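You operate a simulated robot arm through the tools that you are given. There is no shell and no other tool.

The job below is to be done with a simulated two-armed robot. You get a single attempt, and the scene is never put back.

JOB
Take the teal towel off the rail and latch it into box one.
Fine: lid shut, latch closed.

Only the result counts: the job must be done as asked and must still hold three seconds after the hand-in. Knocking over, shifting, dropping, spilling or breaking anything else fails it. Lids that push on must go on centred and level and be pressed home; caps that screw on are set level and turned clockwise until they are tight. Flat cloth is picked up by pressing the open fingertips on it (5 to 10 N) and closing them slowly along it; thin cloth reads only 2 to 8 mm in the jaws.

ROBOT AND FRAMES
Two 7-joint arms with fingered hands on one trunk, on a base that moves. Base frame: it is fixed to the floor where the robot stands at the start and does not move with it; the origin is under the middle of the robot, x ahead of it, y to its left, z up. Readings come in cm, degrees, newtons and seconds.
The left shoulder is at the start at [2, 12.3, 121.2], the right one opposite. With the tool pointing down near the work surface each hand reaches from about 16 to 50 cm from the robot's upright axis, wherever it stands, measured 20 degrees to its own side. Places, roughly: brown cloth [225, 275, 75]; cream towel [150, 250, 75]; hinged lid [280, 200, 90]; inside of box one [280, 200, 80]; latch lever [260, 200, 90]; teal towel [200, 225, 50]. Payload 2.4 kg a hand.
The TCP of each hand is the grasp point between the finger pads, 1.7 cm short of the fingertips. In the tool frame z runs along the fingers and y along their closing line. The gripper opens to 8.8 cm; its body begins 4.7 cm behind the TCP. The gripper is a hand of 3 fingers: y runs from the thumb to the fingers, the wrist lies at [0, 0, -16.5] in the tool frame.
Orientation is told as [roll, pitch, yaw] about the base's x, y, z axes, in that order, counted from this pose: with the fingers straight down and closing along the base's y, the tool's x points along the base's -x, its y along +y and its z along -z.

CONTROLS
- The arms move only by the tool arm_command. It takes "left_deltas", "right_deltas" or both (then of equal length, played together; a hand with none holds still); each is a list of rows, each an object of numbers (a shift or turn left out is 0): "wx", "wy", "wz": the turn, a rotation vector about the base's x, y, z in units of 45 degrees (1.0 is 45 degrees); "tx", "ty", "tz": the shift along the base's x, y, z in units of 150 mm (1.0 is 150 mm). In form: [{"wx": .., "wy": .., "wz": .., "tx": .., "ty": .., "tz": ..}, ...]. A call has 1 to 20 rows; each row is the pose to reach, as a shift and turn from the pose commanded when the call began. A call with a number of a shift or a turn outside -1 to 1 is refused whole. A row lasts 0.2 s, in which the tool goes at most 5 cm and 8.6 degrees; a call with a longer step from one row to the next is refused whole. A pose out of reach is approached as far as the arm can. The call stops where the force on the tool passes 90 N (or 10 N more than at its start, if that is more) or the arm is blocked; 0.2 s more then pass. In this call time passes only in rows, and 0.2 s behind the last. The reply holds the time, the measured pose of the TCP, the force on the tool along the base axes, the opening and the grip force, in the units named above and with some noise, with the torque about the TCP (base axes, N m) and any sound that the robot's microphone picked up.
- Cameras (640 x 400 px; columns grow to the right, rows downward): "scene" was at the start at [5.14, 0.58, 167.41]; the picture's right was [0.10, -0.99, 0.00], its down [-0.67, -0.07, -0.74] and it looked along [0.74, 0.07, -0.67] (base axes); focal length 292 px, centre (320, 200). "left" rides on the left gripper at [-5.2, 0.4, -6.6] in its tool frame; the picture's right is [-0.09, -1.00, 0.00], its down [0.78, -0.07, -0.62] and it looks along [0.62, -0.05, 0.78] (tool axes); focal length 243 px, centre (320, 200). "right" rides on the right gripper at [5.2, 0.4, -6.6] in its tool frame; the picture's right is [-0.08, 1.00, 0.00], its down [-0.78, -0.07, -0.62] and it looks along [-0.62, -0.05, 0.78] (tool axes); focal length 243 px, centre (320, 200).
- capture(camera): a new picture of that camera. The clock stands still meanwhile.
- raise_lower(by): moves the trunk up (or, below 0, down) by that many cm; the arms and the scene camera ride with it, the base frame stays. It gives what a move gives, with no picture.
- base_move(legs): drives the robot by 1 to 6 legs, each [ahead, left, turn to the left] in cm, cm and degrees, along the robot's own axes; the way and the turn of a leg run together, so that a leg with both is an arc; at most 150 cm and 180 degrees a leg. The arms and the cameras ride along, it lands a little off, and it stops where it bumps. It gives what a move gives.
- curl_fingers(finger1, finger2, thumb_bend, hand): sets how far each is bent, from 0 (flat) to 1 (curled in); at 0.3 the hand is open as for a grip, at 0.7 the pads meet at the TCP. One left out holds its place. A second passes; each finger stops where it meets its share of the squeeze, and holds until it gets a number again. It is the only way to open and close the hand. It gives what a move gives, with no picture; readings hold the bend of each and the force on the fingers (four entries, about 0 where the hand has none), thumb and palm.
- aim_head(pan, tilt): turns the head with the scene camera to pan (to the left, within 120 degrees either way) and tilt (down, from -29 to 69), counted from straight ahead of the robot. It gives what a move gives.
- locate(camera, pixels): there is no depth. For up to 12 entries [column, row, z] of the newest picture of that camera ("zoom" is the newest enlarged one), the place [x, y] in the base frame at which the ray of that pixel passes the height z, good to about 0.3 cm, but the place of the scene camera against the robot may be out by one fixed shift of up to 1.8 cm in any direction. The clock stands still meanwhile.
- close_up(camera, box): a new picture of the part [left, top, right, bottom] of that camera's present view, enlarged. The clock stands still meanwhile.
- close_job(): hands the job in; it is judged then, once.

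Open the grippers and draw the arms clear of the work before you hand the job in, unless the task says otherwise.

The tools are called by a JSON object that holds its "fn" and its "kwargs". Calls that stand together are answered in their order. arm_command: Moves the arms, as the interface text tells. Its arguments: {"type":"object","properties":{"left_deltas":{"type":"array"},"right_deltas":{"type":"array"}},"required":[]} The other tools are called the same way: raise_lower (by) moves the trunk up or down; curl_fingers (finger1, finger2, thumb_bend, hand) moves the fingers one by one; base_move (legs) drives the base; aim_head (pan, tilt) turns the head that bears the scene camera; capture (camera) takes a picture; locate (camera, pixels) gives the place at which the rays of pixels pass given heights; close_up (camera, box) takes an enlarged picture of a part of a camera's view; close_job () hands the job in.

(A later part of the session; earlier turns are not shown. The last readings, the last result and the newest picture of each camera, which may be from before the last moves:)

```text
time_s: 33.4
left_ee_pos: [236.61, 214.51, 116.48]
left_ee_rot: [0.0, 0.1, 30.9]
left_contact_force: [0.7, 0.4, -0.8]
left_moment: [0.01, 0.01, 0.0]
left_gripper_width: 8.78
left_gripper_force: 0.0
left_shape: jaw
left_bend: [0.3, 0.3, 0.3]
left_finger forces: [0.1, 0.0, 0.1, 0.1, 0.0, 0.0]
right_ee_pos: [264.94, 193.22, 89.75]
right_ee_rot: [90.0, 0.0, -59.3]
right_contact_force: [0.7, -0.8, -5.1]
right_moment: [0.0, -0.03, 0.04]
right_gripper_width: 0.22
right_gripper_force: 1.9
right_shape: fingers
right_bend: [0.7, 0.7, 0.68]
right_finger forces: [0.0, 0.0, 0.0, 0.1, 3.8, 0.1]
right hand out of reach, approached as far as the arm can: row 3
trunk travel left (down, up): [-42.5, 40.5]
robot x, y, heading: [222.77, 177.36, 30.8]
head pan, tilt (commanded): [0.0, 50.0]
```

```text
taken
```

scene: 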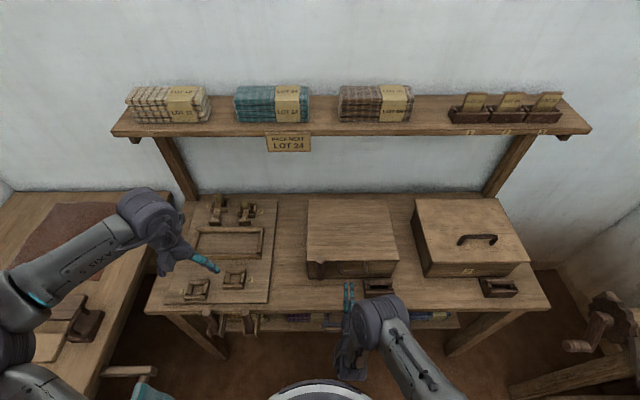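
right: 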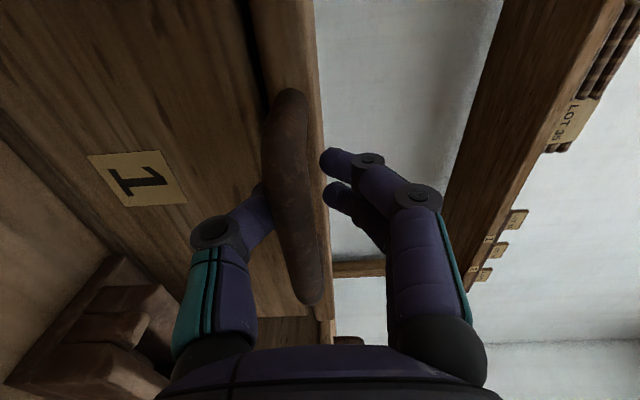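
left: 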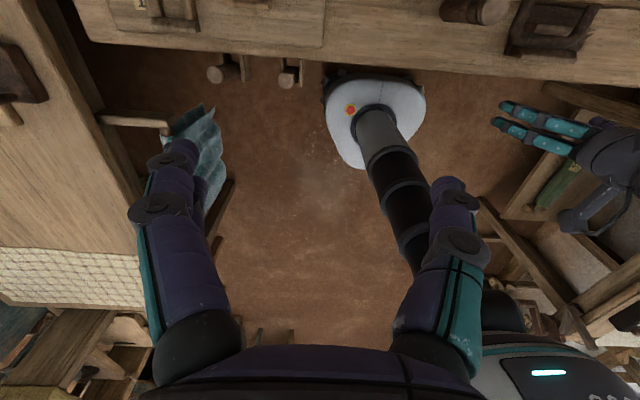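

The thumb bears 3.8 N and a dark gap shows between lid and box near (250,60). I zoom to confirm that the lid is lifting.

{"fn": "close_up", "kwargs": {"camera": "right", "box": [160, 0, 400, 150]}}

{"fn": "close_up", "kwargs": {"camera": "scene", "box": [280, 180, 440, 340]}}

```text
2.67 times, centred on (280, 75) of right
```

zoom: 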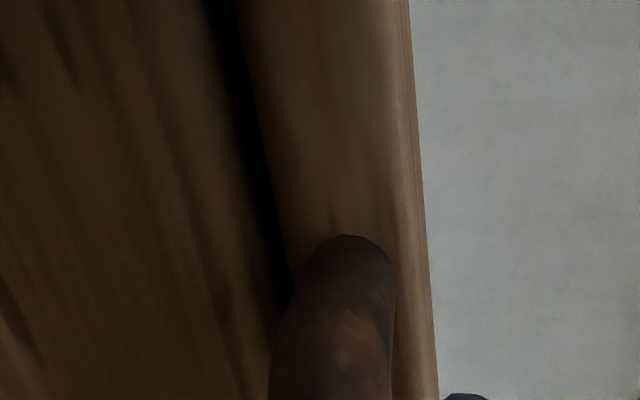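

```text
2.50 times, centred on (360, 260) of scene
```

zoom: 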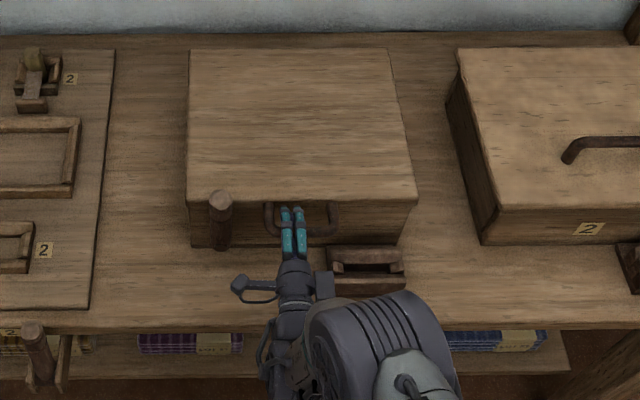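

The lid is clearly lifting off the box, so the upright lever is the open state of the latch. I raise the trunk 4 cm to lift the handle further, since the arm itself is near its limit here.

{"fn": "raise_lower", "kwargs": {"by": 4}}

{"fn": "capture", "kwargs": {"camera": "right"}}

```text
time_s: 34.2
left_ee_pos: [237.17, 214.88, 120.26]
left_ee_rot: [0.0, 0.1, 30.9]
left_contact_force: [-0.5, -0.3, -0.4]
left_moment: [-0.02, 0.01, 0.02]
left_gripper_width: 8.78
left_gripper_force: 0.1
left_shape: jaw
left_bend: [0.3, 0.3, 0.3]
left_finger forces: [0.0, 0.0, 0.0, 0.1, 0.0, 0.1]
right_ee_pos: [265.11, 193.3, 93.02]
right_ee_rot: [88.9, -0.1, -59.4]
right_contact_force: [6.1, 4.4, -60.8]
right_moment: [0.61, -0.93, -0.02]
right_gripper_width: 5.01
right_gripper_force: 26.7
right_shape: fingers
right_bend: [0.7, 0.7, 0.47]
right_finger forces: [0.1, 0.0, 0.1, 0.0, 53.6, 0.0]
trunk travel left (down, up): [-46.5, 36.5]
robot x, y, heading: [222.9, 177.54, 31.2]
head pan, tilt (commanded): [0.0, 50.0]
```

```text
taken
```

right: 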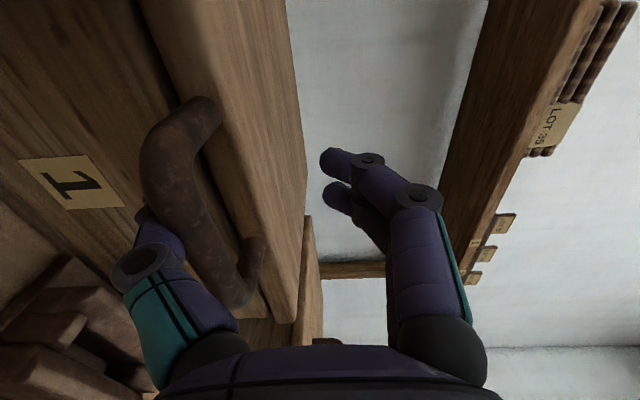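

The force jumped to 60 N with the lid still down and the thumb bent back, so the latch does hold the lid: lever upright means closed. I lower the trunk at once by 4 cm.

{"fn": "raise_lower", "kwargs": {"by": -4}}

{"fn": "capture", "kwargs": {"camera": "right"}}

{"fn": "capture", "kwargs": {"camera": "scene"}}

```text
time_s: 35.1
left_ee_pos: [236.78, 214.58, 116.49]
left_ee_rot: [0.0, 0.0, 30.9]
left_contact_force: [0.1, -0.1, -0.8]
left_moment: [-0.03, -0.01, 0.0]
left_gripper_width: 8.79
left_gripper_force: 0.1
left_shape: jaw
left_bend: [0.3, 0.3, 0.3]
left_finger forces: [0.1, 0.1, 0.0, 0.0, 0.0, 0.1]
right_ee_pos: [264.95, 193.22, 89.81]
right_ee_rot: [90.3, -0.1, -59.4]
right_contact_force: [1.4, 1.1, -4.9]
right_moment: [0.03, -0.06, 0.02]
right_gripper_width: 0.3
right_gripper_force: 2.5
right_shape: fingers
right_bend: [0.7, 0.7, 0.68]
right_finger forces: [0.0, 0.1, 0.0, 0.0, 5.0, 0.1]
trunk travel left (down, up): [-42.5, 40.5]
robot x, y, heading: [222.27, 177.41, 30.9]
head pan, tilt (commanded): [0.0, 50.0]
```

```text
taken
```

right: 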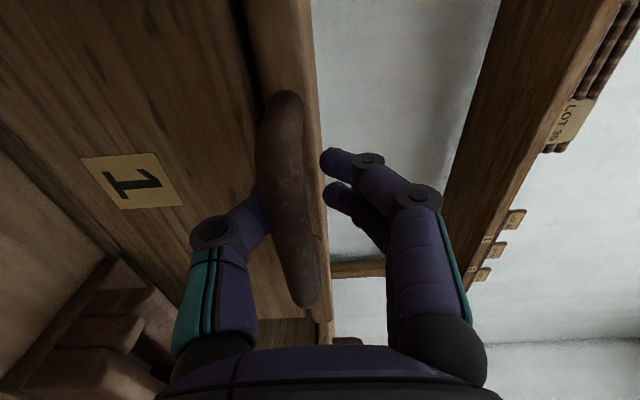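

```text
taken
```

scene: 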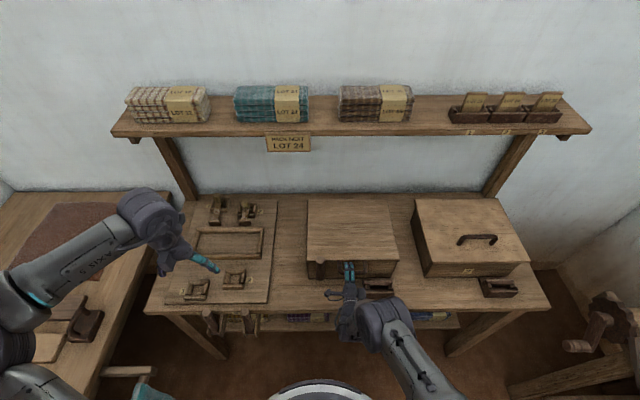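

The box has not moved. I lower the hand 0.8 cm to unload the thumb, then open the right hand.

{"fn": "arm_command", "kwargs": {"right_deltas": [{"tz": -0.025}, {"tz": -0.05}, {"tz": -0.07}]}}

{"fn": "curl_fingers", "kwargs": {"hand": "right", "finger1": 0.3, "finger2": 0.3, "thumb_bend": 0.3}}

```text
time_s: 35.9
left_ee_pos: [236.81, 214.64, 116.45]
left_ee_rot: [0.1, 0.0, 30.9]
left_contact_force: [0.1, -0.2, -0.4]
left_moment: [0.01, -0.01, 0.03]
left_gripper_width: 8.8
left_gripper_force: 0.1
left_shape: jaw
left_bend: [0.3, 0.3, 0.3]
left_finger forces: [0.0, 0.1, 0.0, 0.0, 0.0, 0.0]
right_ee_pos: [264.89, 193.21, 88.63]
right_ee_rot: [89.9, -0.1, -59.4]
right_contact_force: [-0.8, 0.2, -0.6]
right_moment: [-0.04, 0.02, -0.04]
right_gripper_width: 0.0
right_gripper_force: 0.1
right_shape: fingers
right_bend: [0.7, 0.7, 0.7]
right_finger forces: [0.0, 0.1, 0.0, 0.0, 0.0, 0.1]
trunk travel left (down, up): [-42.5, 40.5]
robot x, y, heading: [222.62, 177.19, 30.8]
head pan, tilt (commanded): [0.0, 50.0]
```

```text
time_s: 36.9
left_ee_pos: [236.7, 214.64, 116.49]
left_ee_rot: [0.0, -0.1, 30.9]
left_contact_force: [-0.2, 0.7, 0.2]
left_moment: [-0.03, 0.0, -0.03]
left_gripper_width: 8.8
left_gripper_force: 0.1
left_shape: jaw
left_bend: [0.3, 0.3, 0.3]
left_finger forces: [0.0, 0.1, 0.0, 0.0, 0.0, 0.0]
right_ee_pos: [264.87, 193.25, 88.62]
right_ee_rot: [90.0, -0.1, -59.3]
right_contact_force: [0.1, 0.6, 0.8]
right_moment: [0.05, 0.0, 0.0]
right_gripper_width: 8.41
right_gripper_force: 0.0
right_shape: fingers
right_bend: [0.3, 0.3, 0.3]
right_finger forces: [0.1, 0.0, 0.0, 0.0, 0.0, 0.0]
trunk travel left (down, up): [-42.5, 40.5]
robot x, y, heading: [222.49, 177.32, 31.0]
head pan, tilt (commanded): [0.0, 50.0]
```

Right hand is open and free. I draw it straight back 8 cm from the handle.

{"fn": "arm_command", "kwargs": {"right_deltas": [{"tx": -0.15, "ty": -0.09}, {"tx": -0.3, "ty": -0.18}, {"tx": -0.457, "ty": -0.275}]}}

{"fn": "close_up", "kwargs": {"camera": "scene", "box": [280, 190, 420, 310]}}

{"fn": "close_up", "kwargs": {"camera": "right", "box": [150, 0, 400, 160]}}

```text
time_s: 37.7
left_ee_pos: [236.65, 214.53, 116.4]
left_ee_rot: [0.0, 0.0, 30.9]
left_contact_force: [-0.4, 0.3, 0.5]
left_moment: [-0.01, -0.02, 0.0]
left_gripper_width: 8.79
left_gripper_force: 0.1
left_shape: jaw
left_bend: [0.3, 0.3, 0.3]
left_finger forces: [0.0, 0.1, 0.0, 0.0, 0.0, 0.0]
right_ee_pos: [257.78, 189.85, 88.74]
right_ee_rot: [90.0, -0.5, -59.5]
right_contact_force: [0.0, 0.0, -1.0]
right_moment: [0.0, -0.07, -0.02]
right_gripper_width: 8.41
right_gripper_force: 0.1
right_shape: fingers
right_bend: [0.3, 0.3, 0.3]
right_finger forces: [0.0, 0.0, 0.1, 0.0, 0.1, 0.0]
right hand out of reach, approached as far as the arm can: row 2, 3
trunk travel left (down, up): [-42.5, 40.5]
robot x, y, heading: [222.87, 177.62, 31.0]
head pan, tilt (commanded): [0.0, 50.0]
```

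```text
3.33 times, centred on (350, 250) of scene
```

zoom: 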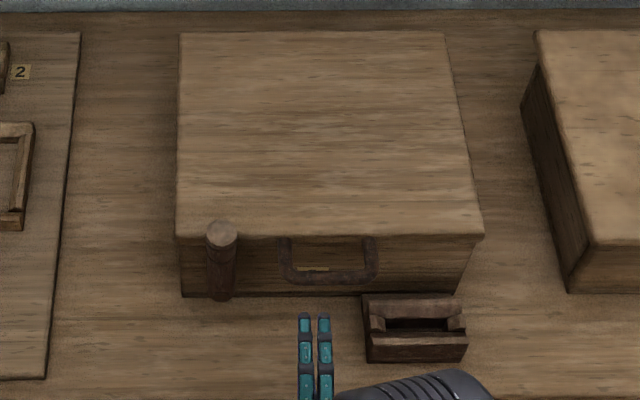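

```text
2.50 times, centred on (275, 80) of right
```

zoom: 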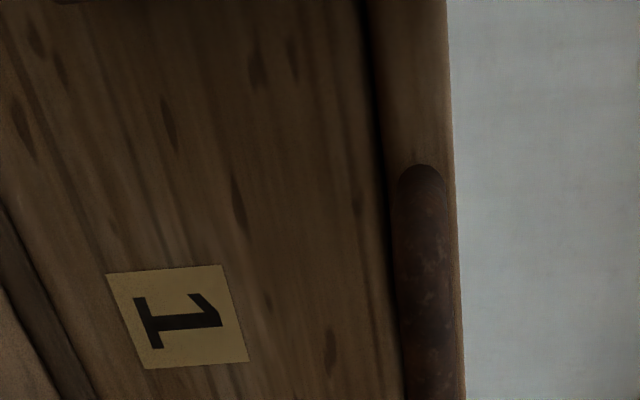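

Nothing is disturbed. I slide the right hand 8 cm right and up 4 cm to clear space, and bring the left hand toward the lever top (u 327.8, v 37.4), staying high.

{"fn": "arm_command", "kwargs": {"left_deltas": [{"tx": 0.21, "ty": -0.11, "tz": -0.05}, {"tx": 0.42, "ty": -0.22, "tz": -0.1}, {"tx": 0.63, "ty": -0.34, "tz": -0.15}, {"tx": 0.84, "ty": -0.45, "tz": -0.2}], "right_deltas": [{"tz": 0.1}, {"tx": 0.09, "ty": -0.15, "tz": 0.2}, {"tx": 0.18, "ty": -0.3, "tz": 0.27}, {"tx": 0.275, "ty": -0.457, "tz": 0.27}]}}

{"fn": "curl_fingers", "kwargs": {"hand": "left", "finger1": 0.45, "finger2": 0.45, "thumb_bend": 0.45}}

{"fn": "capture", "kwargs": {"camera": "scene"}}

```text
time_s: 38.7
left_ee_pos: [249.34, 207.8, 113.59]
left_ee_rot: [0.0, 0.0, 31.0]
left_contact_force: [-1.3, -0.9, -1.0]
left_moment: [0.03, 0.03, 0.03]
left_gripper_width: 8.81
left_gripper_force: 0.1
left_shape: jaw
left_bend: [0.3, 0.3, 0.3]
left_finger forces: [0.0, 0.0, 0.1, 0.1, 0.1, 0.0]
right_ee_pos: [258.1, 189.59, 92.95]
right_ee_rot: [89.9, -0.3, -59.6]
right_contact_force: [0.6, -0.3, 0.7]
right_moment: [0.0, 0.02, 0.0]
right_gripper_width: 8.41
right_gripper_force: 0.1
right_shape: fingers
right_bend: [0.3, 0.3, 0.3]
right_finger forces: [0.0, 0.0, 0.0, 0.0, 0.1, 0.0]
right hand out of reach, approached as far as the arm can: row 2, 3, 4
trunk travel left (down, up): [-42.5, 40.5]
robot x, y, heading: [222.3, 176.98, 30.9]
head pan, tilt (commanded): [0.0, 50.0]
```

```text
time_s: 39.7
left_ee_pos: [249.11, 207.79, 113.69]
left_ee_rot: [-0.1, 0.0, 30.9]
left_contact_force: [-0.3, -0.9, -0.5]
left_moment: [-0.03, 0.03, -0.01]
left_gripper_width: 5.2
left_gripper_force: 0.0
left_shape: fingers
left_bend: [0.45, 0.45, 0.45]
left_finger forces: [0.0, 0.1, 0.0, 0.1, 0.0, 0.0]
right_ee_pos: [258.05, 189.66, 92.9]
right_ee_rot: [90.0, -0.4, -59.5]
right_contact_force: [0.0, -0.3, -0.6]
right_moment: [0.01, 0.01, 0.01]
right_gripper_width: 8.39
right_gripper_force: 0.0
right_shape: fingers
right_bend: [0.3, 0.3, 0.3]
right_finger forces: [0.0, 0.0, 0.0, 0.0, 0.0, 0.1]
trunk travel left (down, up): [-42.5, 40.5]
robot x, y, heading: [222.68, 177.0, 30.7]
head pan, tilt (commanded): [0.0, 50.0]
```

```text
taken
```

scene: 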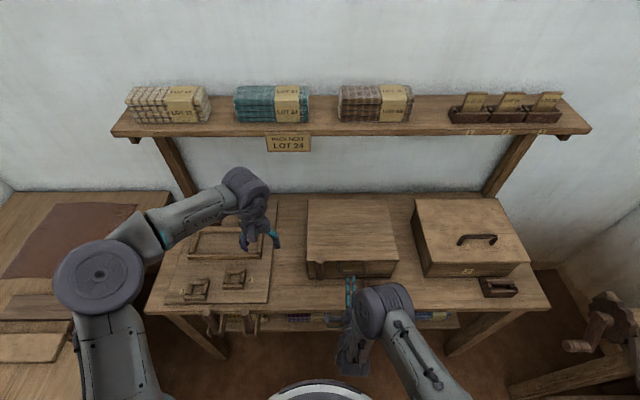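

In this roll the right arm is at its limit (it stayed at v 29.5), so I roll the right hand back by 45 degrees, and bring the left hand over the lever top at safe height.

{"fn": "arm_command", "kwargs": {"left_deltas": [{"tx": 0.2, "ty": -0.11, "tz": -0.1}, {"tx": 0.41, "ty": -0.23, "tz": -0.25}, {"tx": 0.62, "ty": -0.34, "tz": -0.4}, {"tx": 0.833, "ty": -0.46, "tz": -0.55}, {"tx": 0.833, "ty": -0.46, "tz": -0.64}, {"tx": 0.833, "ty": -0.46, "tz": -0.64}], "right_deltas": [{"wx": -0.14, "wy": -0.085}, {"wx": -0.28, "wy": -0.17}, {"wx": -0.43, "wy": -0.257, "tx": 0.05, "ty": -0.1}, {"wx": -0.57, "wy": -0.343, "tx": 0.1, "ty": -0.2}, {"wx": -0.71, "wy": -0.43, "tx": 0.2, "ty": -0.35}, {"wx": -0.857, "wy": -0.515, "tx": 0.275, "ty": -0.457}]}}

{"fn": "capture", "kwargs": {"camera": "left"}}

{"fn": "capture", "kwargs": {"camera": "scene"}}

```text
time_s: 41.1
left_ee_pos: [260.65, 200.85, 104.33]
left_ee_rot: [0.0, 0.0, 30.7]
left_contact_force: [0.6, 0.4, -0.4]
left_moment: [0.0, 0.01, -0.01]
left_gripper_width: 5.17
left_gripper_force: 0.0
left_shape: fingers
left_bend: [0.45, 0.45, 0.45]
left_finger forces: [0.1, 0.1, 0.0, 0.1, 0.0, 0.1]
left hand out of reach, approached as far as the arm can: row 4, 5, 6
right_ee_pos: [262.11, 182.67, 92.86]
right_ee_rot: [90.3, -45.2, -59.4]
right_contact_force: [-0.4, -0.7, -0.1]
right_moment: [0.01, -0.01, -0.02]
right_gripper_width: 8.43
right_gripper_force: 0.1
right_shape: fingers
right_bend: [0.3, 0.3, 0.3]
right_finger forces: [0.0, 0.0, 0.1, 0.0, 0.0, 0.0]
trunk travel left (down, up): [-42.5, 40.5]
robot x, y, heading: [222.19, 176.99, 30.8]
head pan, tilt (commanded): [0.0, 50.0]
```

```text
taken
```

left: 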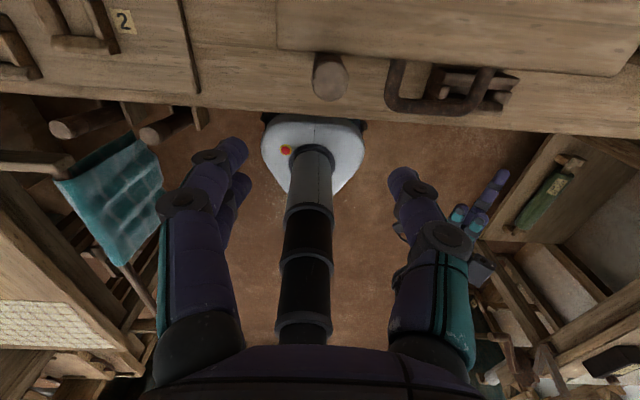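

```text
taken
```

scene: 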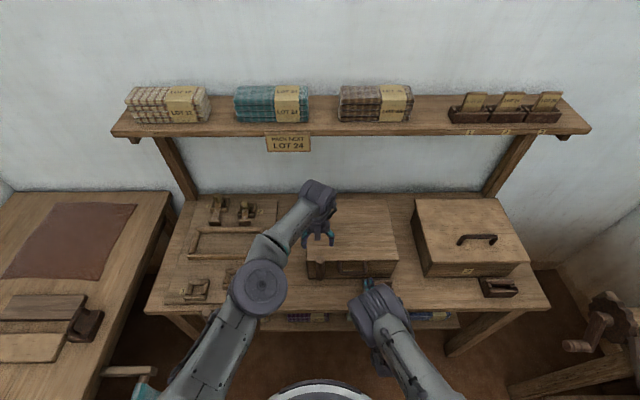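

The left hand is above the lever (its top shows at (330,75) in the left view) but at the edge of its reach. I raise the right hand 13 cm out of the way and then drive 10 cm closer.

{"fn": "arm_command", "kwargs": {"right_deltas": [{"tz": 0.22}, {"tz": 0.45}, {"tz": 0.68}, {"tz": 0.9}]}}

{"fn": "base_move", "kwargs": {"legs": [[10, 0, 0]]}}

{"fn": "capture", "kwargs": {"camera": "left"}}

{"fn": "capture", "kwargs": {"camera": "scene"}}

```text
time_s: 42.1
left_ee_pos: [260.61, 200.81, 104.39]
left_ee_rot: [-0.1, 0.1, 30.9]
left_contact_force: [-0.5, -0.4, 0.6]
left_moment: [0.02, -0.04, -0.02]
left_gripper_width: 5.16
left_gripper_force: 0.0
left_shape: fingers
left_bend: [0.45, 0.45, 0.45]
left_finger forces: [0.1, 0.0, 0.0, 0.0, 0.0, 0.0]
right_ee_pos: [261.94, 182.78, 106.41]
right_ee_rot: [90.3, -45.0, -59.4]
right_contact_force: [-0.4, 0.6, -0.3]
right_moment: [0.01, 0.06, 0.03]
right_gripper_width: 8.42
right_gripper_force: 0.0
right_shape: fingers
right_bend: [0.3, 0.3, 0.3]
right_finger forces: [0.0, 0.1, 0.1, 0.1, 0.1, 0.0]
trunk travel left (down, up): [-42.5, 40.5]
robot x, y, heading: [222.28, 177.28, 30.8]
head pan, tilt (commanded): [0.0, 50.0]
```

```text
time_s: 43.2
left_ee_pos: [269.29, 205.92, 104.38]
left_ee_rot: [0.0, 0.1, 30.8]
left_contact_force: [-0.3, -0.2, -0.2]
left_moment: [-0.04, 0.0, 0.0]
left_gripper_width: 5.19
left_gripper_force: 0.1
left_shape: fingers
left_bend: [0.45, 0.45, 0.45]
left_finger forces: [0.1, 0.0, 0.0, 0.1, 0.0, 0.0]
right_ee_pos: [270.77, 187.83, 106.29]
right_ee_rot: [90.2, -45.1, -59.3]
right_contact_force: [-0.5, 0.1, 0.5]
right_moment: [0.0, 0.04, 0.01]
right_gripper_width: 8.4
right_gripper_force: 0.2
right_shape: fingers
right_bend: [0.3, 0.3, 0.3]
right_finger forces: [0.0, 0.0, 0.0, 0.1, 0.0, 0.0]
trunk travel left (down, up): [-42.5, 40.5]
robot x, y, heading: [231.39, 182.75, 31.2]
head pan, tilt (commanded): [0.0, 50.0]
```

```text
taken
```

left: 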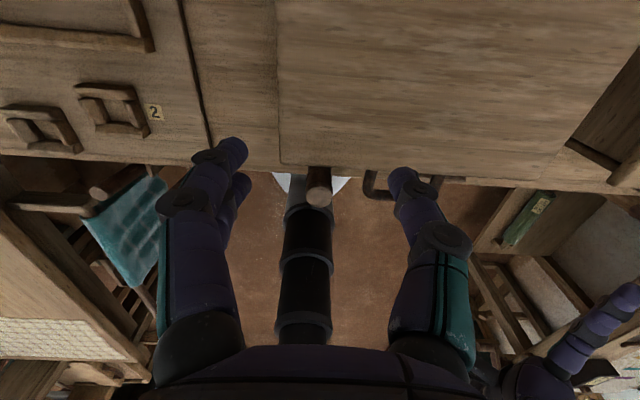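

```text
taken
```

scene: 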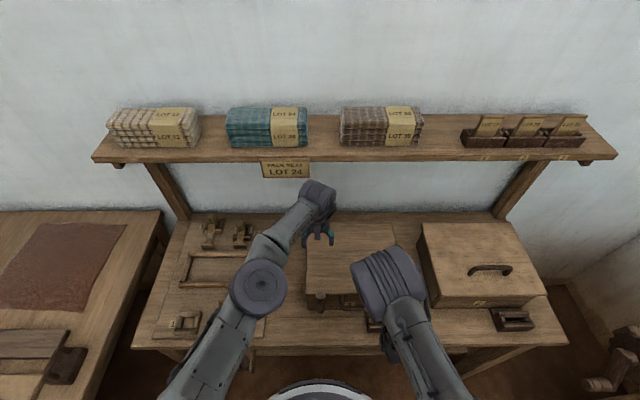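

The lever top shows in the left view at about (318,194). I locate it at height 92.6 to refine its position.

{"fn": "locate", "kwargs": {"camera": "left", "pixels": [[318, 194, 92.6], [318, 194, 91.6], [375, 185, 88.3], [282, 163, 87.4], [576, 148, 87.4]]}}

{"fn": "close_up", "kwargs": {"camera": "left", "box": [240, 120, 460, 260]}}

```text
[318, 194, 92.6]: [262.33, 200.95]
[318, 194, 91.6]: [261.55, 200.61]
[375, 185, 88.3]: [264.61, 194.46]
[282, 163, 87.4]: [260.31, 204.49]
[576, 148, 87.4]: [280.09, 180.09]
```

```text
2.86 times, centred on (350, 190) of left
```

zoom: 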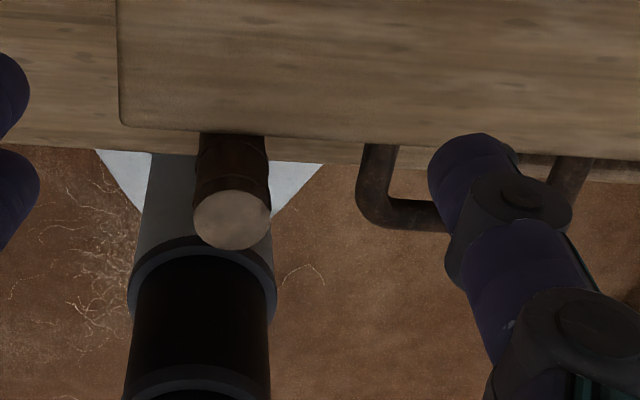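

The lever top is at about (262.1, 200.8, 92.6). I move the left hand over it and descend to 96 first.

{"fn": "arm_command", "kwargs": {"left_deltas": [{"tx": -0.24, "ty": -0.17}, {"tx": -0.48, "ty": -0.34}, {"tx": -0.48, "ty": -0.34, "tz": -0.25}, {"tx": -0.48, "ty": -0.34, "tz": -0.53}]}}

{"fn": "capture", "kwargs": {"camera": "left"}}

```text
time_s: 44.2
left_ee_pos: [262.1, 200.76, 96.42]
left_ee_rot: [0.0, -0.1, 30.9]
left_contact_force: [0.1, 0.1, 0.3]
left_moment: [0.02, 0.02, -0.01]
left_gripper_width: 5.18
left_gripper_force: 0.0
left_shape: fingers
left_bend: [0.45, 0.45, 0.45]
left_finger forces: [0.0, 0.1, 0.0, 0.1, 0.0, 0.0]
right_ee_pos: [270.67, 187.85, 106.44]
right_ee_rot: [90.3, -45.1, -59.3]
right_contact_force: [0.4, 0.9, -0.7]
right_moment: [0.0, 0.0, 0.02]
right_gripper_width: 8.42
right_gripper_force: 0.0
right_shape: fingers
right_bend: [0.3, 0.3, 0.3]
right_finger forces: [0.0, 0.1, 0.0, 0.0, 0.0, 0.0]
trunk travel left (down, up): [-42.5, 40.5]
robot x, y, heading: [230.94, 182.67, 30.9]
head pan, tilt (commanded): [0.0, 50.0]
```

```text
taken
```

left: 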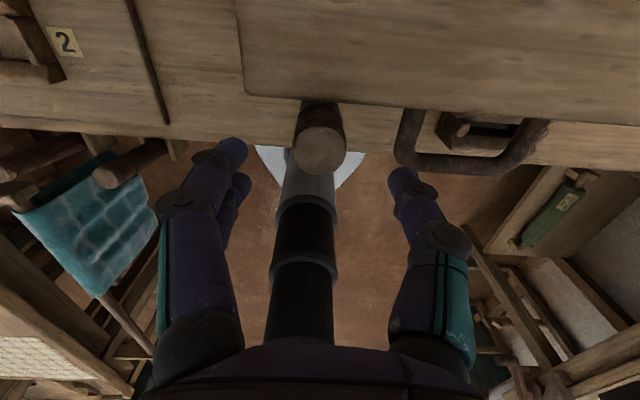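

The lever top is centred at (320,150) between the fingers. I descend 5.3 cm so the grasp point is just below its top.

{"fn": "arm_command", "kwargs": {"left_deltas": [{"tz": -0.12}, {"tz": -0.24}, {"tz": -0.353}]}}

{"fn": "capture", "kwargs": {"camera": "left"}}

```text
time_s: 45.0
left_ee_pos: [261.92, 200.9, 91.03]
left_ee_rot: [-0.1, 0.1, 30.9]
left_contact_force: [-1.2, -0.8, 0.8]
left_moment: [0.05, 0.01, 0.03]
left_gripper_width: 5.14
left_gripper_force: 0.5
left_shape: fingers
left_bend: [0.45, 0.45, 0.45]
left_finger forces: [0.6, 0.1, 0.0, 0.0, 0.1, 0.1]
right_ee_pos: [270.67, 187.82, 106.39]
right_ee_rot: [90.2, -45.1, -59.3]
right_contact_force: [0.3, -0.5, -0.2]
right_moment: [0.01, -0.01, -0.01]
right_gripper_width: 8.43
right_gripper_force: 0.2
right_shape: fingers
right_bend: [0.3, 0.3, 0.3]
right_finger forces: [0.1, 0.0, 0.0, 0.0, 0.1, 0.0]
trunk travel left (down, up): [-42.5, 40.5]
robot x, y, heading: [231.18, 182.41, 30.9]
head pan, tilt (commanded): [0.0, 50.0]
```

```text
taken
```

left: 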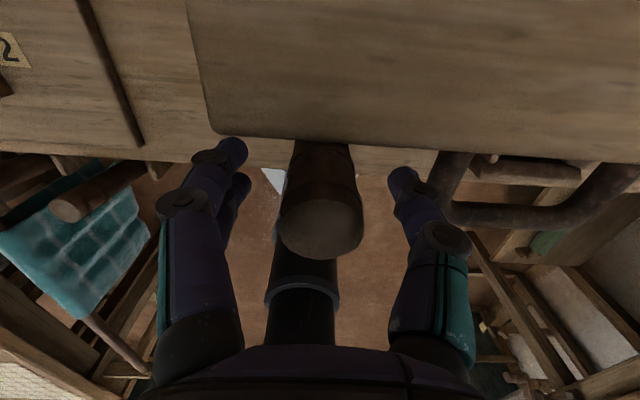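

The lever is centred at (322,225) between the fingers. I close the left hand on it.

{"fn": "curl_fingers", "kwargs": {"hand": "left", "finger1": 0.7, "finger2": 0.7, "thumb_bend": 0.7}}

{"fn": "capture", "kwargs": {"camera": "left"}}

```text
time_s: 46.0
left_ee_pos: [262.03, 200.92, 91.27]
left_ee_rot: [0.0, 0.0, 31.0]
left_contact_force: [-1.0, -0.6, -3.5]
left_moment: [0.01, 0.02, -0.02]
left_gripper_width: 1.67
left_gripper_force: 6.7
left_shape: fingers
left_bend: [0.62, 0.61, 0.64]
left_finger forces: [3.1, 3.5, 0.0, 0.1, 6.3, 0.0]
right_ee_pos: [270.8, 187.82, 106.38]
right_ee_rot: [90.3, -45.0, -59.3]
right_contact_force: [0.0, -0.5, 0.0]
right_moment: [0.01, -0.01, 0.0]
right_gripper_width: 8.44
right_gripper_force: 0.1
right_shape: fingers
right_bend: [0.3, 0.3, 0.3]
right_finger forces: [0.0, 0.1, 0.0, 0.1, 0.0, 0.0]
trunk travel left (down, up): [-42.5, 40.5]
robot x, y, heading: [231.16, 182.33, 30.8]
head pan, tilt (commanded): [0.0, 50.0]
```

```text
taken
```

left: 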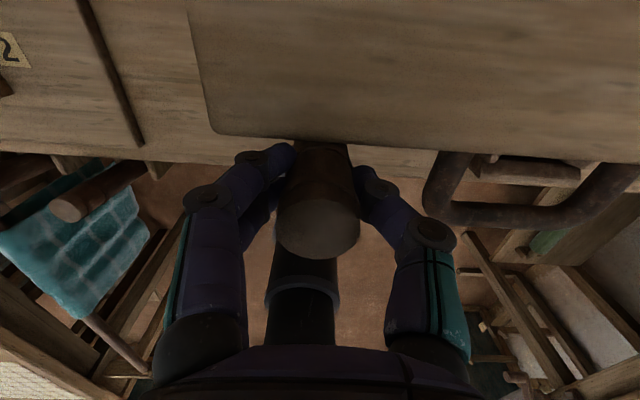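

The lever is held (width 1.7 cm, 6.7 N). I probe its free direction with small moves, first 0.8 cm toward the robot.

{"fn": "arm_command", "kwargs": {"left_deltas": [{"tx": -0.023, "ty": -0.014}, {"tx": -0.046, "ty": -0.027}]}}

```text
time_s: 46.6
left_ee_pos: [261.34, 200.49, 91.22]
left_ee_rot: [0.1, 0.0, 31.0]
left_contact_force: [4.3, 1.7, -0.8]
left_moment: [0.03, -0.05, 0.0]
left_gripper_width: 1.75
left_gripper_force: 5.5
left_shape: fingers
left_bend: [0.62, 0.66, 0.65]
left_finger forces: [4.7, 1.1, 0.0, 0.1, 4.6, 0.1]
right_ee_pos: [270.69, 187.84, 106.51]
right_ee_rot: [90.3, -45.1, -59.4]
right_contact_force: [-0.9, 0.5, 0.1]
right_moment: [-0.02, 0.04, 0.01]
right_gripper_width: 8.43
right_gripper_force: 0.1
right_shape: fingers
right_bend: [0.3, 0.3, 0.3]
right_finger forces: [0.1, 0.0, 0.1, 0.0, 0.0, 0.0]
trunk travel left (down, up): [-42.5, 40.5]
robot x, y, heading: [231.38, 182.64, 30.9]
head pan, tilt (commanded): [0.0, 50.0]
```

A resisting force of 4–5 N appeared. I look whether the lever moved with the hand.

{"fn": "capture", "kwargs": {"camera": "left"}}

```text
taken
```

left: 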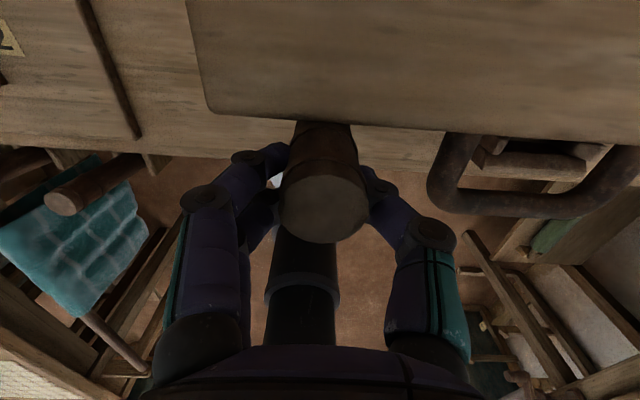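

The lever stayed with the box (it shifted in the view like the lid edge), so it does not swing toward the robot. I go back and probe 0.8 cm to the left instead.

{"fn": "arm_command", "kwargs": {"left_deltas": [{"tx": 0.023, "ty": 0.014}, {"tx": 0.046, "ty": 0.027}, {"tx": 0.032, "ty": 0.05}, {"tx": 0.0185, "ty": 0.073}]}}

{"fn": "capture", "kwargs": {"camera": "left"}}

```text
time_s: 47.6
left_ee_pos: [261.45, 201.48, 91.25]
left_ee_rot: [0.1, -0.2, 30.9]
left_contact_force: [-11.7, -7.6, -1.0]
left_moment: [-0.18, 0.13, -0.03]
left_gripper_width: 1.72
left_gripper_force: 9.0
left_shape: fingers
left_bend: [0.62, 0.63, 0.65]
left_finger forces: [2.5, 6.6, 0.1, 0.0, 8.1, 0.0]
right_ee_pos: [270.63, 187.66, 106.4]
right_ee_rot: [90.4, -45.0, -59.4]
right_contact_force: [-0.4, 0.3, -0.4]
right_moment: [-0.01, 0.0, 0.04]
right_gripper_width: 8.39
right_gripper_force: 0.0
right_shape: fingers
right_bend: [0.3, 0.3, 0.3]
right_finger forces: [0.0, 0.1, 0.1, 0.0, 0.0, 0.0]
trunk travel left (down, up): [-42.5, 40.5]
robot x, y, heading: [230.94, 182.52, 30.8]
head pan, tilt (commanded): [0.0, 50.0]
```

```text
taken
```

left: 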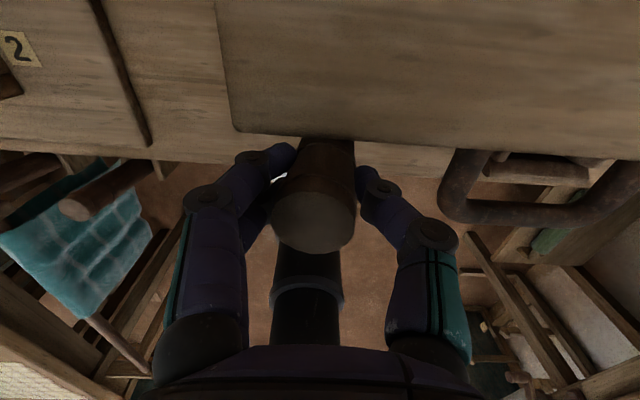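

The sideways resistance is nil and the lever top moved left with the hand, so it swings left about its front pin (the residual force is only fore-aft). I follow its arc to about 20 degrees, easing 0.4 cm back and turning the hand along.

{"fn": "arm_command", "kwargs": {"left_deltas": [{"tx": -0.03, "ty": 0.0, "wx": -0.05, "wy": -0.03}, {"tx": -0.05, "ty": 0.04, "tz": -0.01, "wx": -0.13, "wy": -0.08}, {"tx": -0.075, "ty": 0.08, "tz": -0.02, "wx": -0.22, "wy": -0.13}, {"tx": -0.102, "ty": 0.118, "tz": -0.035, "wx": -0.305, "wy": -0.183}]}}

{"fn": "capture", "kwargs": {"camera": "left"}}

```text
time_s: 48.6
left_ee_pos: [260.17, 203.33, 90.69]
left_ee_rot: [-16.0, -0.1, 31.0]
left_contact_force: [2.0, -0.8, -1.4]
left_moment: [-0.05, -0.04, 0.01]
left_gripper_width: 1.77
left_gripper_force: 7.3
left_shape: fingers
left_bend: [0.62, 0.63, 0.65]
left_finger forces: [4.8, 2.9, 0.1, 0.1, 6.9, 0.0]
right_ee_pos: [270.68, 187.85, 106.47]
right_ee_rot: [90.3, -45.0, -59.2]
right_contact_force: [0.5, -0.2, 0.3]
right_moment: [-0.02, -0.02, -0.01]
right_gripper_width: 8.41
right_gripper_force: 0.0
right_shape: fingers
right_bend: [0.3, 0.3, 0.3]
right_finger forces: [0.0, 0.0, 0.1, 0.0, 0.1, 0.0]
trunk travel left (down, up): [-42.5, 40.5]
robot x, y, heading: [231.05, 182.79, 30.9]
head pan, tilt (commanded): [0.0, 50.0]
```

```text
taken
```

left: 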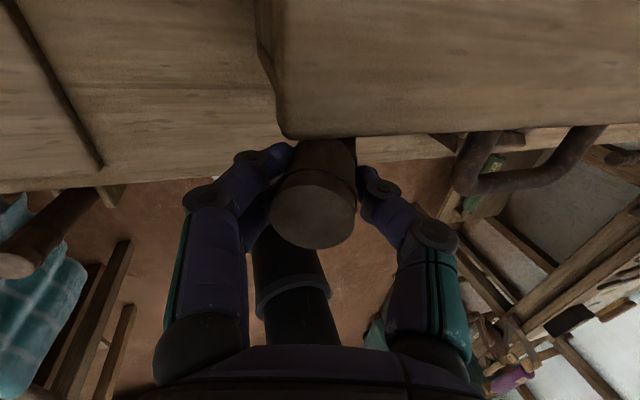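

The lever turns freely with the hand (force only 1–2 N). I continue the arc to about 40 degrees.

{"fn": "arm_command", "kwargs": {"left_deltas": [{"tx": -0.024, "ty": 0.04, "tz": -0.022, "wx": -0.095, "wy": -0.057}, {"tx": -0.048, "ty": 0.08, "tz": -0.046, "wx": -0.19, "wy": -0.114}, {"tx": -0.072, "ty": 0.12, "tz": -0.073, "wx": -0.286, "wy": -0.172}, {"tx": -0.096, "ty": 0.16, "tz": -0.103, "wx": -0.381, "wy": -0.229}]}}

{"fn": "capture", "kwargs": {"camera": "left"}}

```text
time_s: 49.6
left_ee_pos: [258.61, 205.68, 89.09]
left_ee_rot: [-36.1, 0.0, 30.9]
left_contact_force: [3.8, -3.5, -3.8]
left_moment: [-0.07, -0.08, 0.01]
left_gripper_width: 1.79
left_gripper_force: 6.5
left_shape: fingers
left_bend: [0.61, 0.63, 0.64]
left_finger forces: [4.1, 2.9, 0.1, 0.1, 6.3, 0.1]
right_ee_pos: [270.69, 187.8, 106.47]
right_ee_rot: [90.3, -45.1, -59.3]
right_contact_force: [-0.4, 0.0, -0.6]
right_moment: [-0.01, 0.0, 0.04]
right_gripper_width: 8.43
right_gripper_force: 0.0
right_shape: fingers
right_bend: [0.3, 0.3, 0.3]
right_finger forces: [0.0, 0.0, 0.1, 0.0, 0.0, 0.0]
trunk travel left (down, up): [-42.5, 40.5]
robot x, y, heading: [231.1, 182.6, 30.8]
head pan, tilt (commanded): [0.0, 50.0]
```

```text
taken
```

left: 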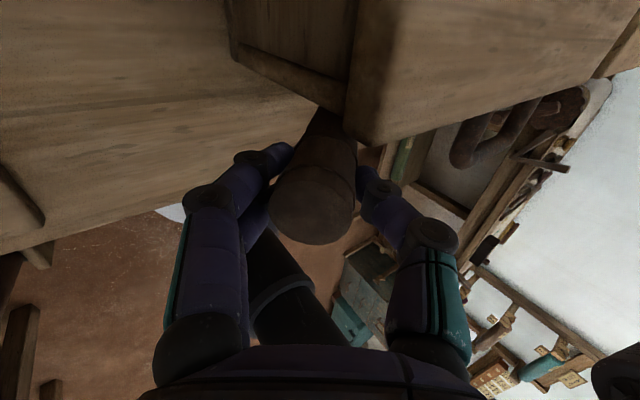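

The forces stay small and mostly along the lever. I continue to about 60 degrees with a slightly shorter radius.

{"fn": "arm_command", "kwargs": {"left_deltas": [{"tx": -0.012, "ty": 0.02, "tz": -0.045, "wx": -0.095, "wy": -0.057}, {"tx": -0.028, "ty": 0.047, "tz": -0.085, "wx": -0.19, "wy": -0.114}, {"tx": -0.043, "ty": 0.072, "tz": -0.127, "wx": -0.286, "wy": -0.172}, {"tx": -0.058, "ty": 0.097, "tz": -0.17, "wx": -0.381, "wy": -0.229}]}}

{"fn": "capture", "kwargs": {"camera": "scene"}}

```text
time_s: 50.6
left_ee_pos: [257.74, 207.2, 86.51]
left_ee_rot: [-56.1, 0.0, 30.9]
left_contact_force: [3.3, -3.0, -1.6]
left_moment: [-0.08, -0.04, 0.02]
left_gripper_width: 1.84
left_gripper_force: 6.7
left_shape: fingers
left_bend: [0.61, 0.63, 0.65]
left_finger forces: [4.5, 3.0, 0.0, 0.0, 6.8, 0.0]
right_ee_pos: [270.72, 187.81, 106.39]
right_ee_rot: [90.3, -45.0, -59.4]
right_contact_force: [-0.7, -0.8, -0.4]
right_moment: [-0.04, -0.01, -0.01]
right_gripper_width: 8.43
right_gripper_force: 0.1
right_shape: fingers
right_bend: [0.3, 0.3, 0.3]
right_finger forces: [0.1, 0.0, 0.0, 0.1, 0.1, 0.1]
trunk travel left (down, up): [-42.5, 40.5]
robot x, y, heading: [231.02, 182.44, 31.1]
head pan, tilt (commanded): [0.0, 50.0]
```

```text
taken
```

scene: 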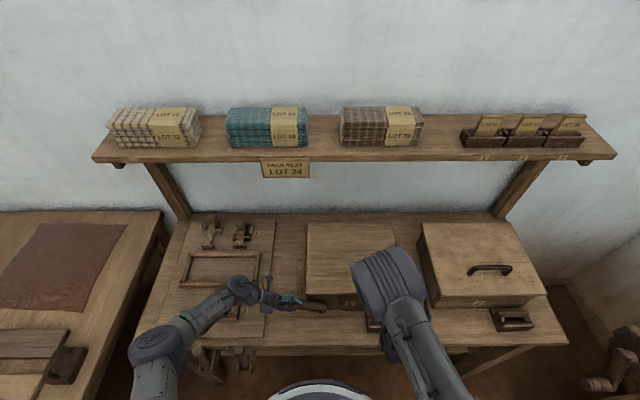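

The lever has swung over to the left; the hand is near the board's small frame at about (232,312). I zoom to judge clearance.

{"fn": "close_up", "kwargs": {"camera": "scene", "box": [180, 230, 400, 370]}}

{"fn": "capture", "kwargs": {"camera": "left"}}

```text
2.86 times, centred on (290, 300) of scene
```

zoom: 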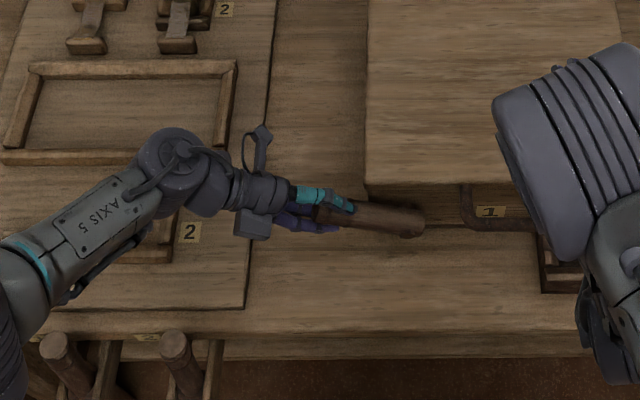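

```text
taken
```

left: 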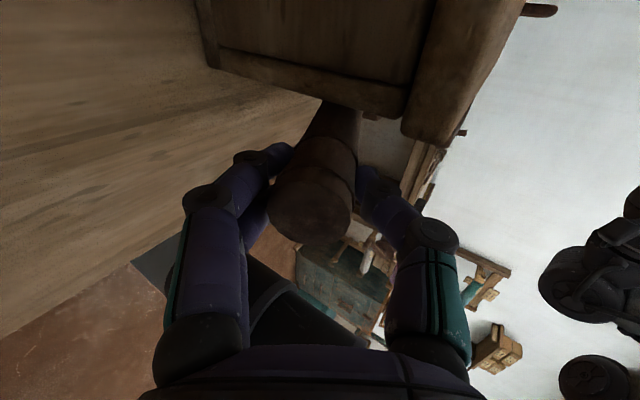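

The hand clears the board. I release the lever here by opening the left fingers and see whether it stays.

{"fn": "curl_fingers", "kwargs": {"hand": "left", "finger1": 0.4, "finger2": 0.4, "thumb_bend": 0.4}}

{"fn": "capture", "kwargs": {"camera": "left"}}

```text
time_s: 51.6
left_ee_pos: [257.7, 207.19, 86.58]
left_ee_rot: [-56.0, -0.1, 31.1]
left_contact_force: [0.8, -1.3, -0.7]
left_moment: [-0.04, 0.0, -0.04]
left_gripper_width: 6.32
left_gripper_force: 0.1
left_shape: fingers
left_bend: [0.39, 0.4, 0.4]
left_finger forces: [0.5, 0.0, 0.0, 0.1, 0.1, 0.1]
right_ee_pos: [270.64, 187.8, 106.54]
right_ee_rot: [90.3, -45.1, -59.3]
right_contact_force: [-0.3, 0.3, 0.2]
right_moment: [0.01, 0.01, -0.02]
right_gripper_width: 8.44
right_gripper_force: 0.0
right_shape: fingers
right_bend: [0.3, 0.3, 0.3]
right_finger forces: [0.0, 0.0, 0.0, 0.0, 0.0, 0.1]
trunk travel left (down, up): [-42.5, 40.5]
robot x, y, heading: [231.03, 182.48, 30.8]
head pan, tilt (commanded): [0.0, 50.0]
```

```text
taken
```

left: 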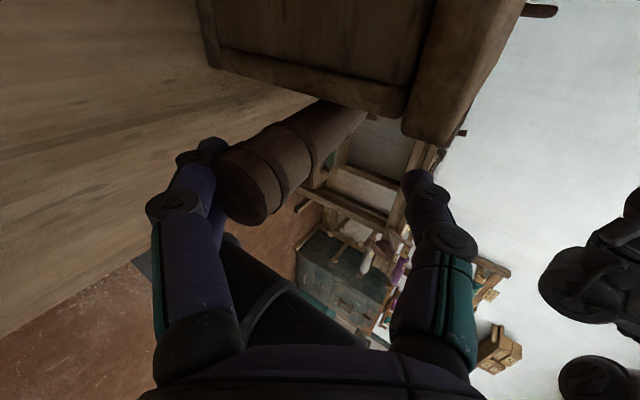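

The lever tipped further by its own weight and rests on the lower finger. I withdraw the left hand along its axis (left and up) so that the lever can settle.

{"fn": "arm_command", "kwargs": {"left_deltas": [{"tx": -0.05, "ty": 0.08, "tz": 0.065}, {"tx": -0.1, "ty": 0.17, "tz": 0.13}, {"tx": -0.17, "ty": 0.286, "tz": 0.225}, {"tx": -0.17, "ty": 0.286, "tz": 0.35}, {"tx": -0.17, "ty": 0.286, "tz": 0.5}]}}

{"fn": "capture", "kwargs": {"camera": "left"}}

{"fn": "close_up", "kwargs": {"camera": "scene", "box": [180, 230, 400, 370]}}

```text
time_s: 52.8
left_ee_pos: [255.23, 211.5, 94.12]
left_ee_rot: [-56.0, 0.0, 31.0]
left_contact_force: [-0.7, 1.4, -0.1]
left_moment: [0.02, 0.02, -0.01]
left_gripper_width: 6.27
left_gripper_force: 0.1
left_shape: fingers
left_bend: [0.4, 0.4, 0.4]
left_finger forces: [0.0, 0.1, 0.1, 0.0, 0.0, 0.0]
right_ee_pos: [270.68, 187.86, 106.46]
right_ee_rot: [90.2, -45.0, -59.4]
right_contact_force: [0.3, 0.5, -0.5]
right_moment: [0.01, 0.02, -0.02]
right_gripper_width: 8.44
right_gripper_force: 0.0
right_shape: fingers
right_bend: [0.3, 0.3, 0.3]
right_finger forces: [0.1, 0.0, 0.1, 0.0, 0.0, 0.0]
trunk travel left (down, up): [-42.5, 40.5]
robot x, y, heading: [231.45, 182.31, 30.9]
head pan, tilt (commanded): [0.0, 50.0]
```

```text
taken
```

left: 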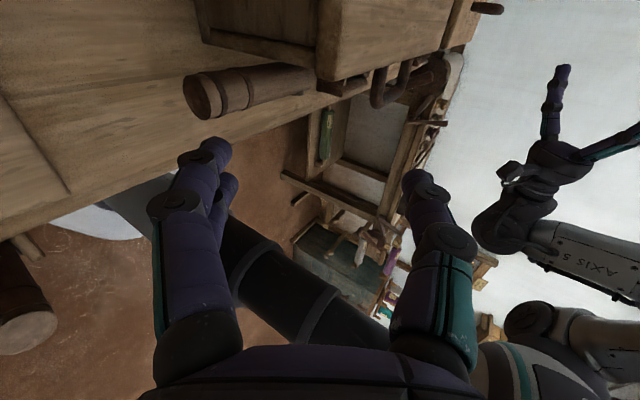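

```text
2.86 times, centred on (290, 300) of scene
```

zoom: 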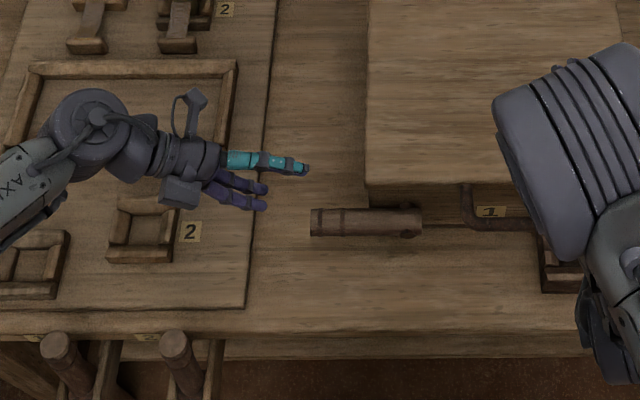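

The lever now rests horizontal, pointing left: that is its open stop. I back the robot up 5 cm for arm room.

{"fn": "base_move", "kwargs": {"legs": [[-5, 0, 0]]}}

{"fn": "arm_command", "kwargs": {"left_deltas": [{"wx": 0.0, "wy": 0.0, "tz": 0.2}, {"wx": 0.17, "wy": 0.1, "tz": 0.4}, {"wx": 0.34, "wy": 0.2, "tz": 0.6}, {"wx": 0.51, "wy": 0.31, "tz": 0.8}, {"wx": 0.68, "wy": 0.41, "tz": 0.9}, {"wx": 0.85, "wy": 0.51, "tz": 0.9}], "right_deltas": [{"tx": -0.1, "ty": 0.06, "tz": 0.0}, {"tx": -0.2, "ty": 0.12, "tz": -0.1, "wx": 0.05, "wy": 0.03}, {"tx": -0.3, "ty": 0.18, "tz": -0.2, "wx": 0.1, "wy": 0.06}, {"tx": -0.408, "ty": 0.252, "tz": -0.33, "wx": 0.17, "wy": 0.1}, {"tx": -0.408, "ty": 0.252, "tz": -0.46, "wx": 0.23, "wy": 0.14}, {"tx": -0.408, "ty": 0.252, "tz": -0.6, "wx": 0.286, "wy": 0.172}]}}

{"fn": "capture", "kwargs": {"camera": "right"}}

{"fn": "capture", "kwargs": {"camera": "scene"}}

```text
time_s: 53.7
left_ee_pos: [250.86, 208.84, 94.17]
left_ee_rot: [-56.0, -0.1, 31.0]
left_contact_force: [-0.6, 0.2, -0.1]
left_moment: [0.0, 0.0, -0.03]
left_gripper_width: 6.28
left_gripper_force: 0.0
left_shape: fingers
left_bend: [0.4, 0.4, 0.4]
left_finger forces: [0.1, 0.0, 0.0, 0.1, 0.0, 0.1]
right_ee_pos: [266.3, 185.28, 106.48]
right_ee_rot: [90.4, -45.1, -59.4]
right_contact_force: [0.2, -0.8, -0.3]
right_moment: [0.01, 0.02, -0.01]
right_gripper_width: 8.42
right_gripper_force: 0.1
right_shape: fingers
right_bend: [0.3, 0.3, 0.3]
right_finger forces: [0.1, 0.0, 0.0, 0.0, 0.1, 0.1]
trunk travel left (down, up): [-42.5, 40.5]
robot x, y, heading: [226.7, 180.0, 31.0]
head pan, tilt (commanded): [0.0, 50.0]
```

```text
refused: row 2 steps farther than a row can; nothing moved
```

```text
taken
```

right: 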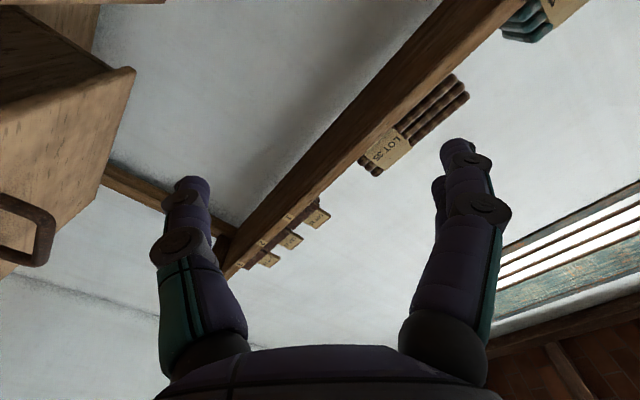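

```text
taken
```

scene: 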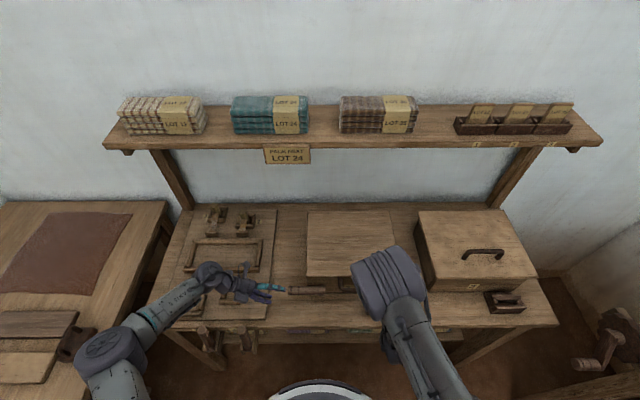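

The call was refused for a turn step slightly too large; I resend it with smaller steps.

{"fn": "arm_command", "kwargs": {"left_deltas": [{"tz": 0.2}, {"wx": 0.143, "wy": 0.086, "tz": 0.4}, {"wx": 0.286, "wy": 0.172, "tz": 0.6}, {"wx": 0.429, "wy": 0.258, "tz": 0.8}, {"wx": 0.572, "wy": 0.344, "tz": 0.9}, {"wx": 0.714, "wy": 0.43, "tz": 0.9}, {"wx": 0.857, "wy": 0.515, "tz": 0.9}], "right_deltas": [{"tx": -0.1, "ty": 0.06, "tz": 0.0}, {"tx": -0.2, "ty": 0.12, "tz": -0.1, "wx": 0.05, "wy": 0.03}, {"tx": -0.3, "ty": 0.18, "tz": -0.2, "wx": 0.1, "wy": 0.06}, {"tx": -0.408, "ty": 0.252, "tz": -0.33, "wx": 0.17, "wy": 0.1}, {"tx": -0.408, "ty": 0.252, "tz": -0.46, "wx": 0.23, "wy": 0.14}, {"tx": -0.408, "ty": 0.252, "tz": -0.6, "wx": 0.286, "wy": 0.172}, {"tx": -0.408, "ty": 0.252, "tz": -0.6, "wx": 0.286, "wy": 0.172}]}}

{"fn": "capture", "kwargs": {"camera": "right"}}

```text
time_s: 55.3
left_ee_pos: [250.89, 208.89, 107.62]
left_ee_rot: [-10.9, 0.0, 31.1]
left_contact_force: [0.1, 0.4, 0.3]
left_moment: [0.0, 0.03, 0.02]
left_gripper_width: 6.26
left_gripper_force: 0.0
left_shape: fingers
left_bend: [0.4, 0.4, 0.4]
left_finger forces: [0.0, 0.0, 0.0, 0.0, 0.0, 0.1]
right_ee_pos: [260.27, 189.16, 97.45]
right_ee_rot: [90.2, -30.0, -59.3]
right_contact_force: [0.5, 0.3, 0.1]
right_moment: [-0.02, -0.01, 0.03]
right_gripper_width: 8.42
right_gripper_force: 0.1
right_shape: fingers
right_bend: [0.3, 0.3, 0.3]
right_finger forces: [0.1, 0.1, 0.0, 0.1, 0.0, 0.0]
trunk travel left (down, up): [-42.5, 40.5]
robot x, y, heading: [227.23, 179.86, 30.8]
head pan, tilt (commanded): [0.0, 50.0]
```

```text
taken
```

right: 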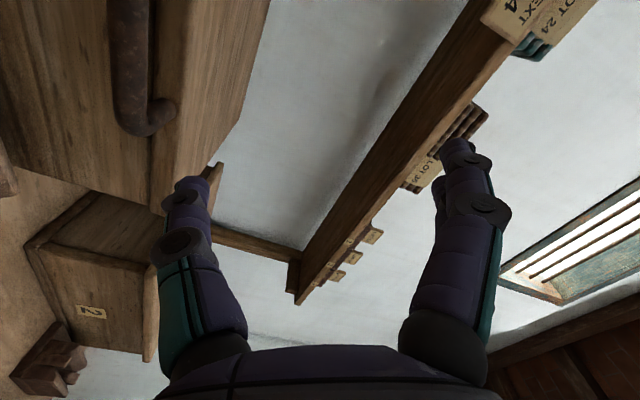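

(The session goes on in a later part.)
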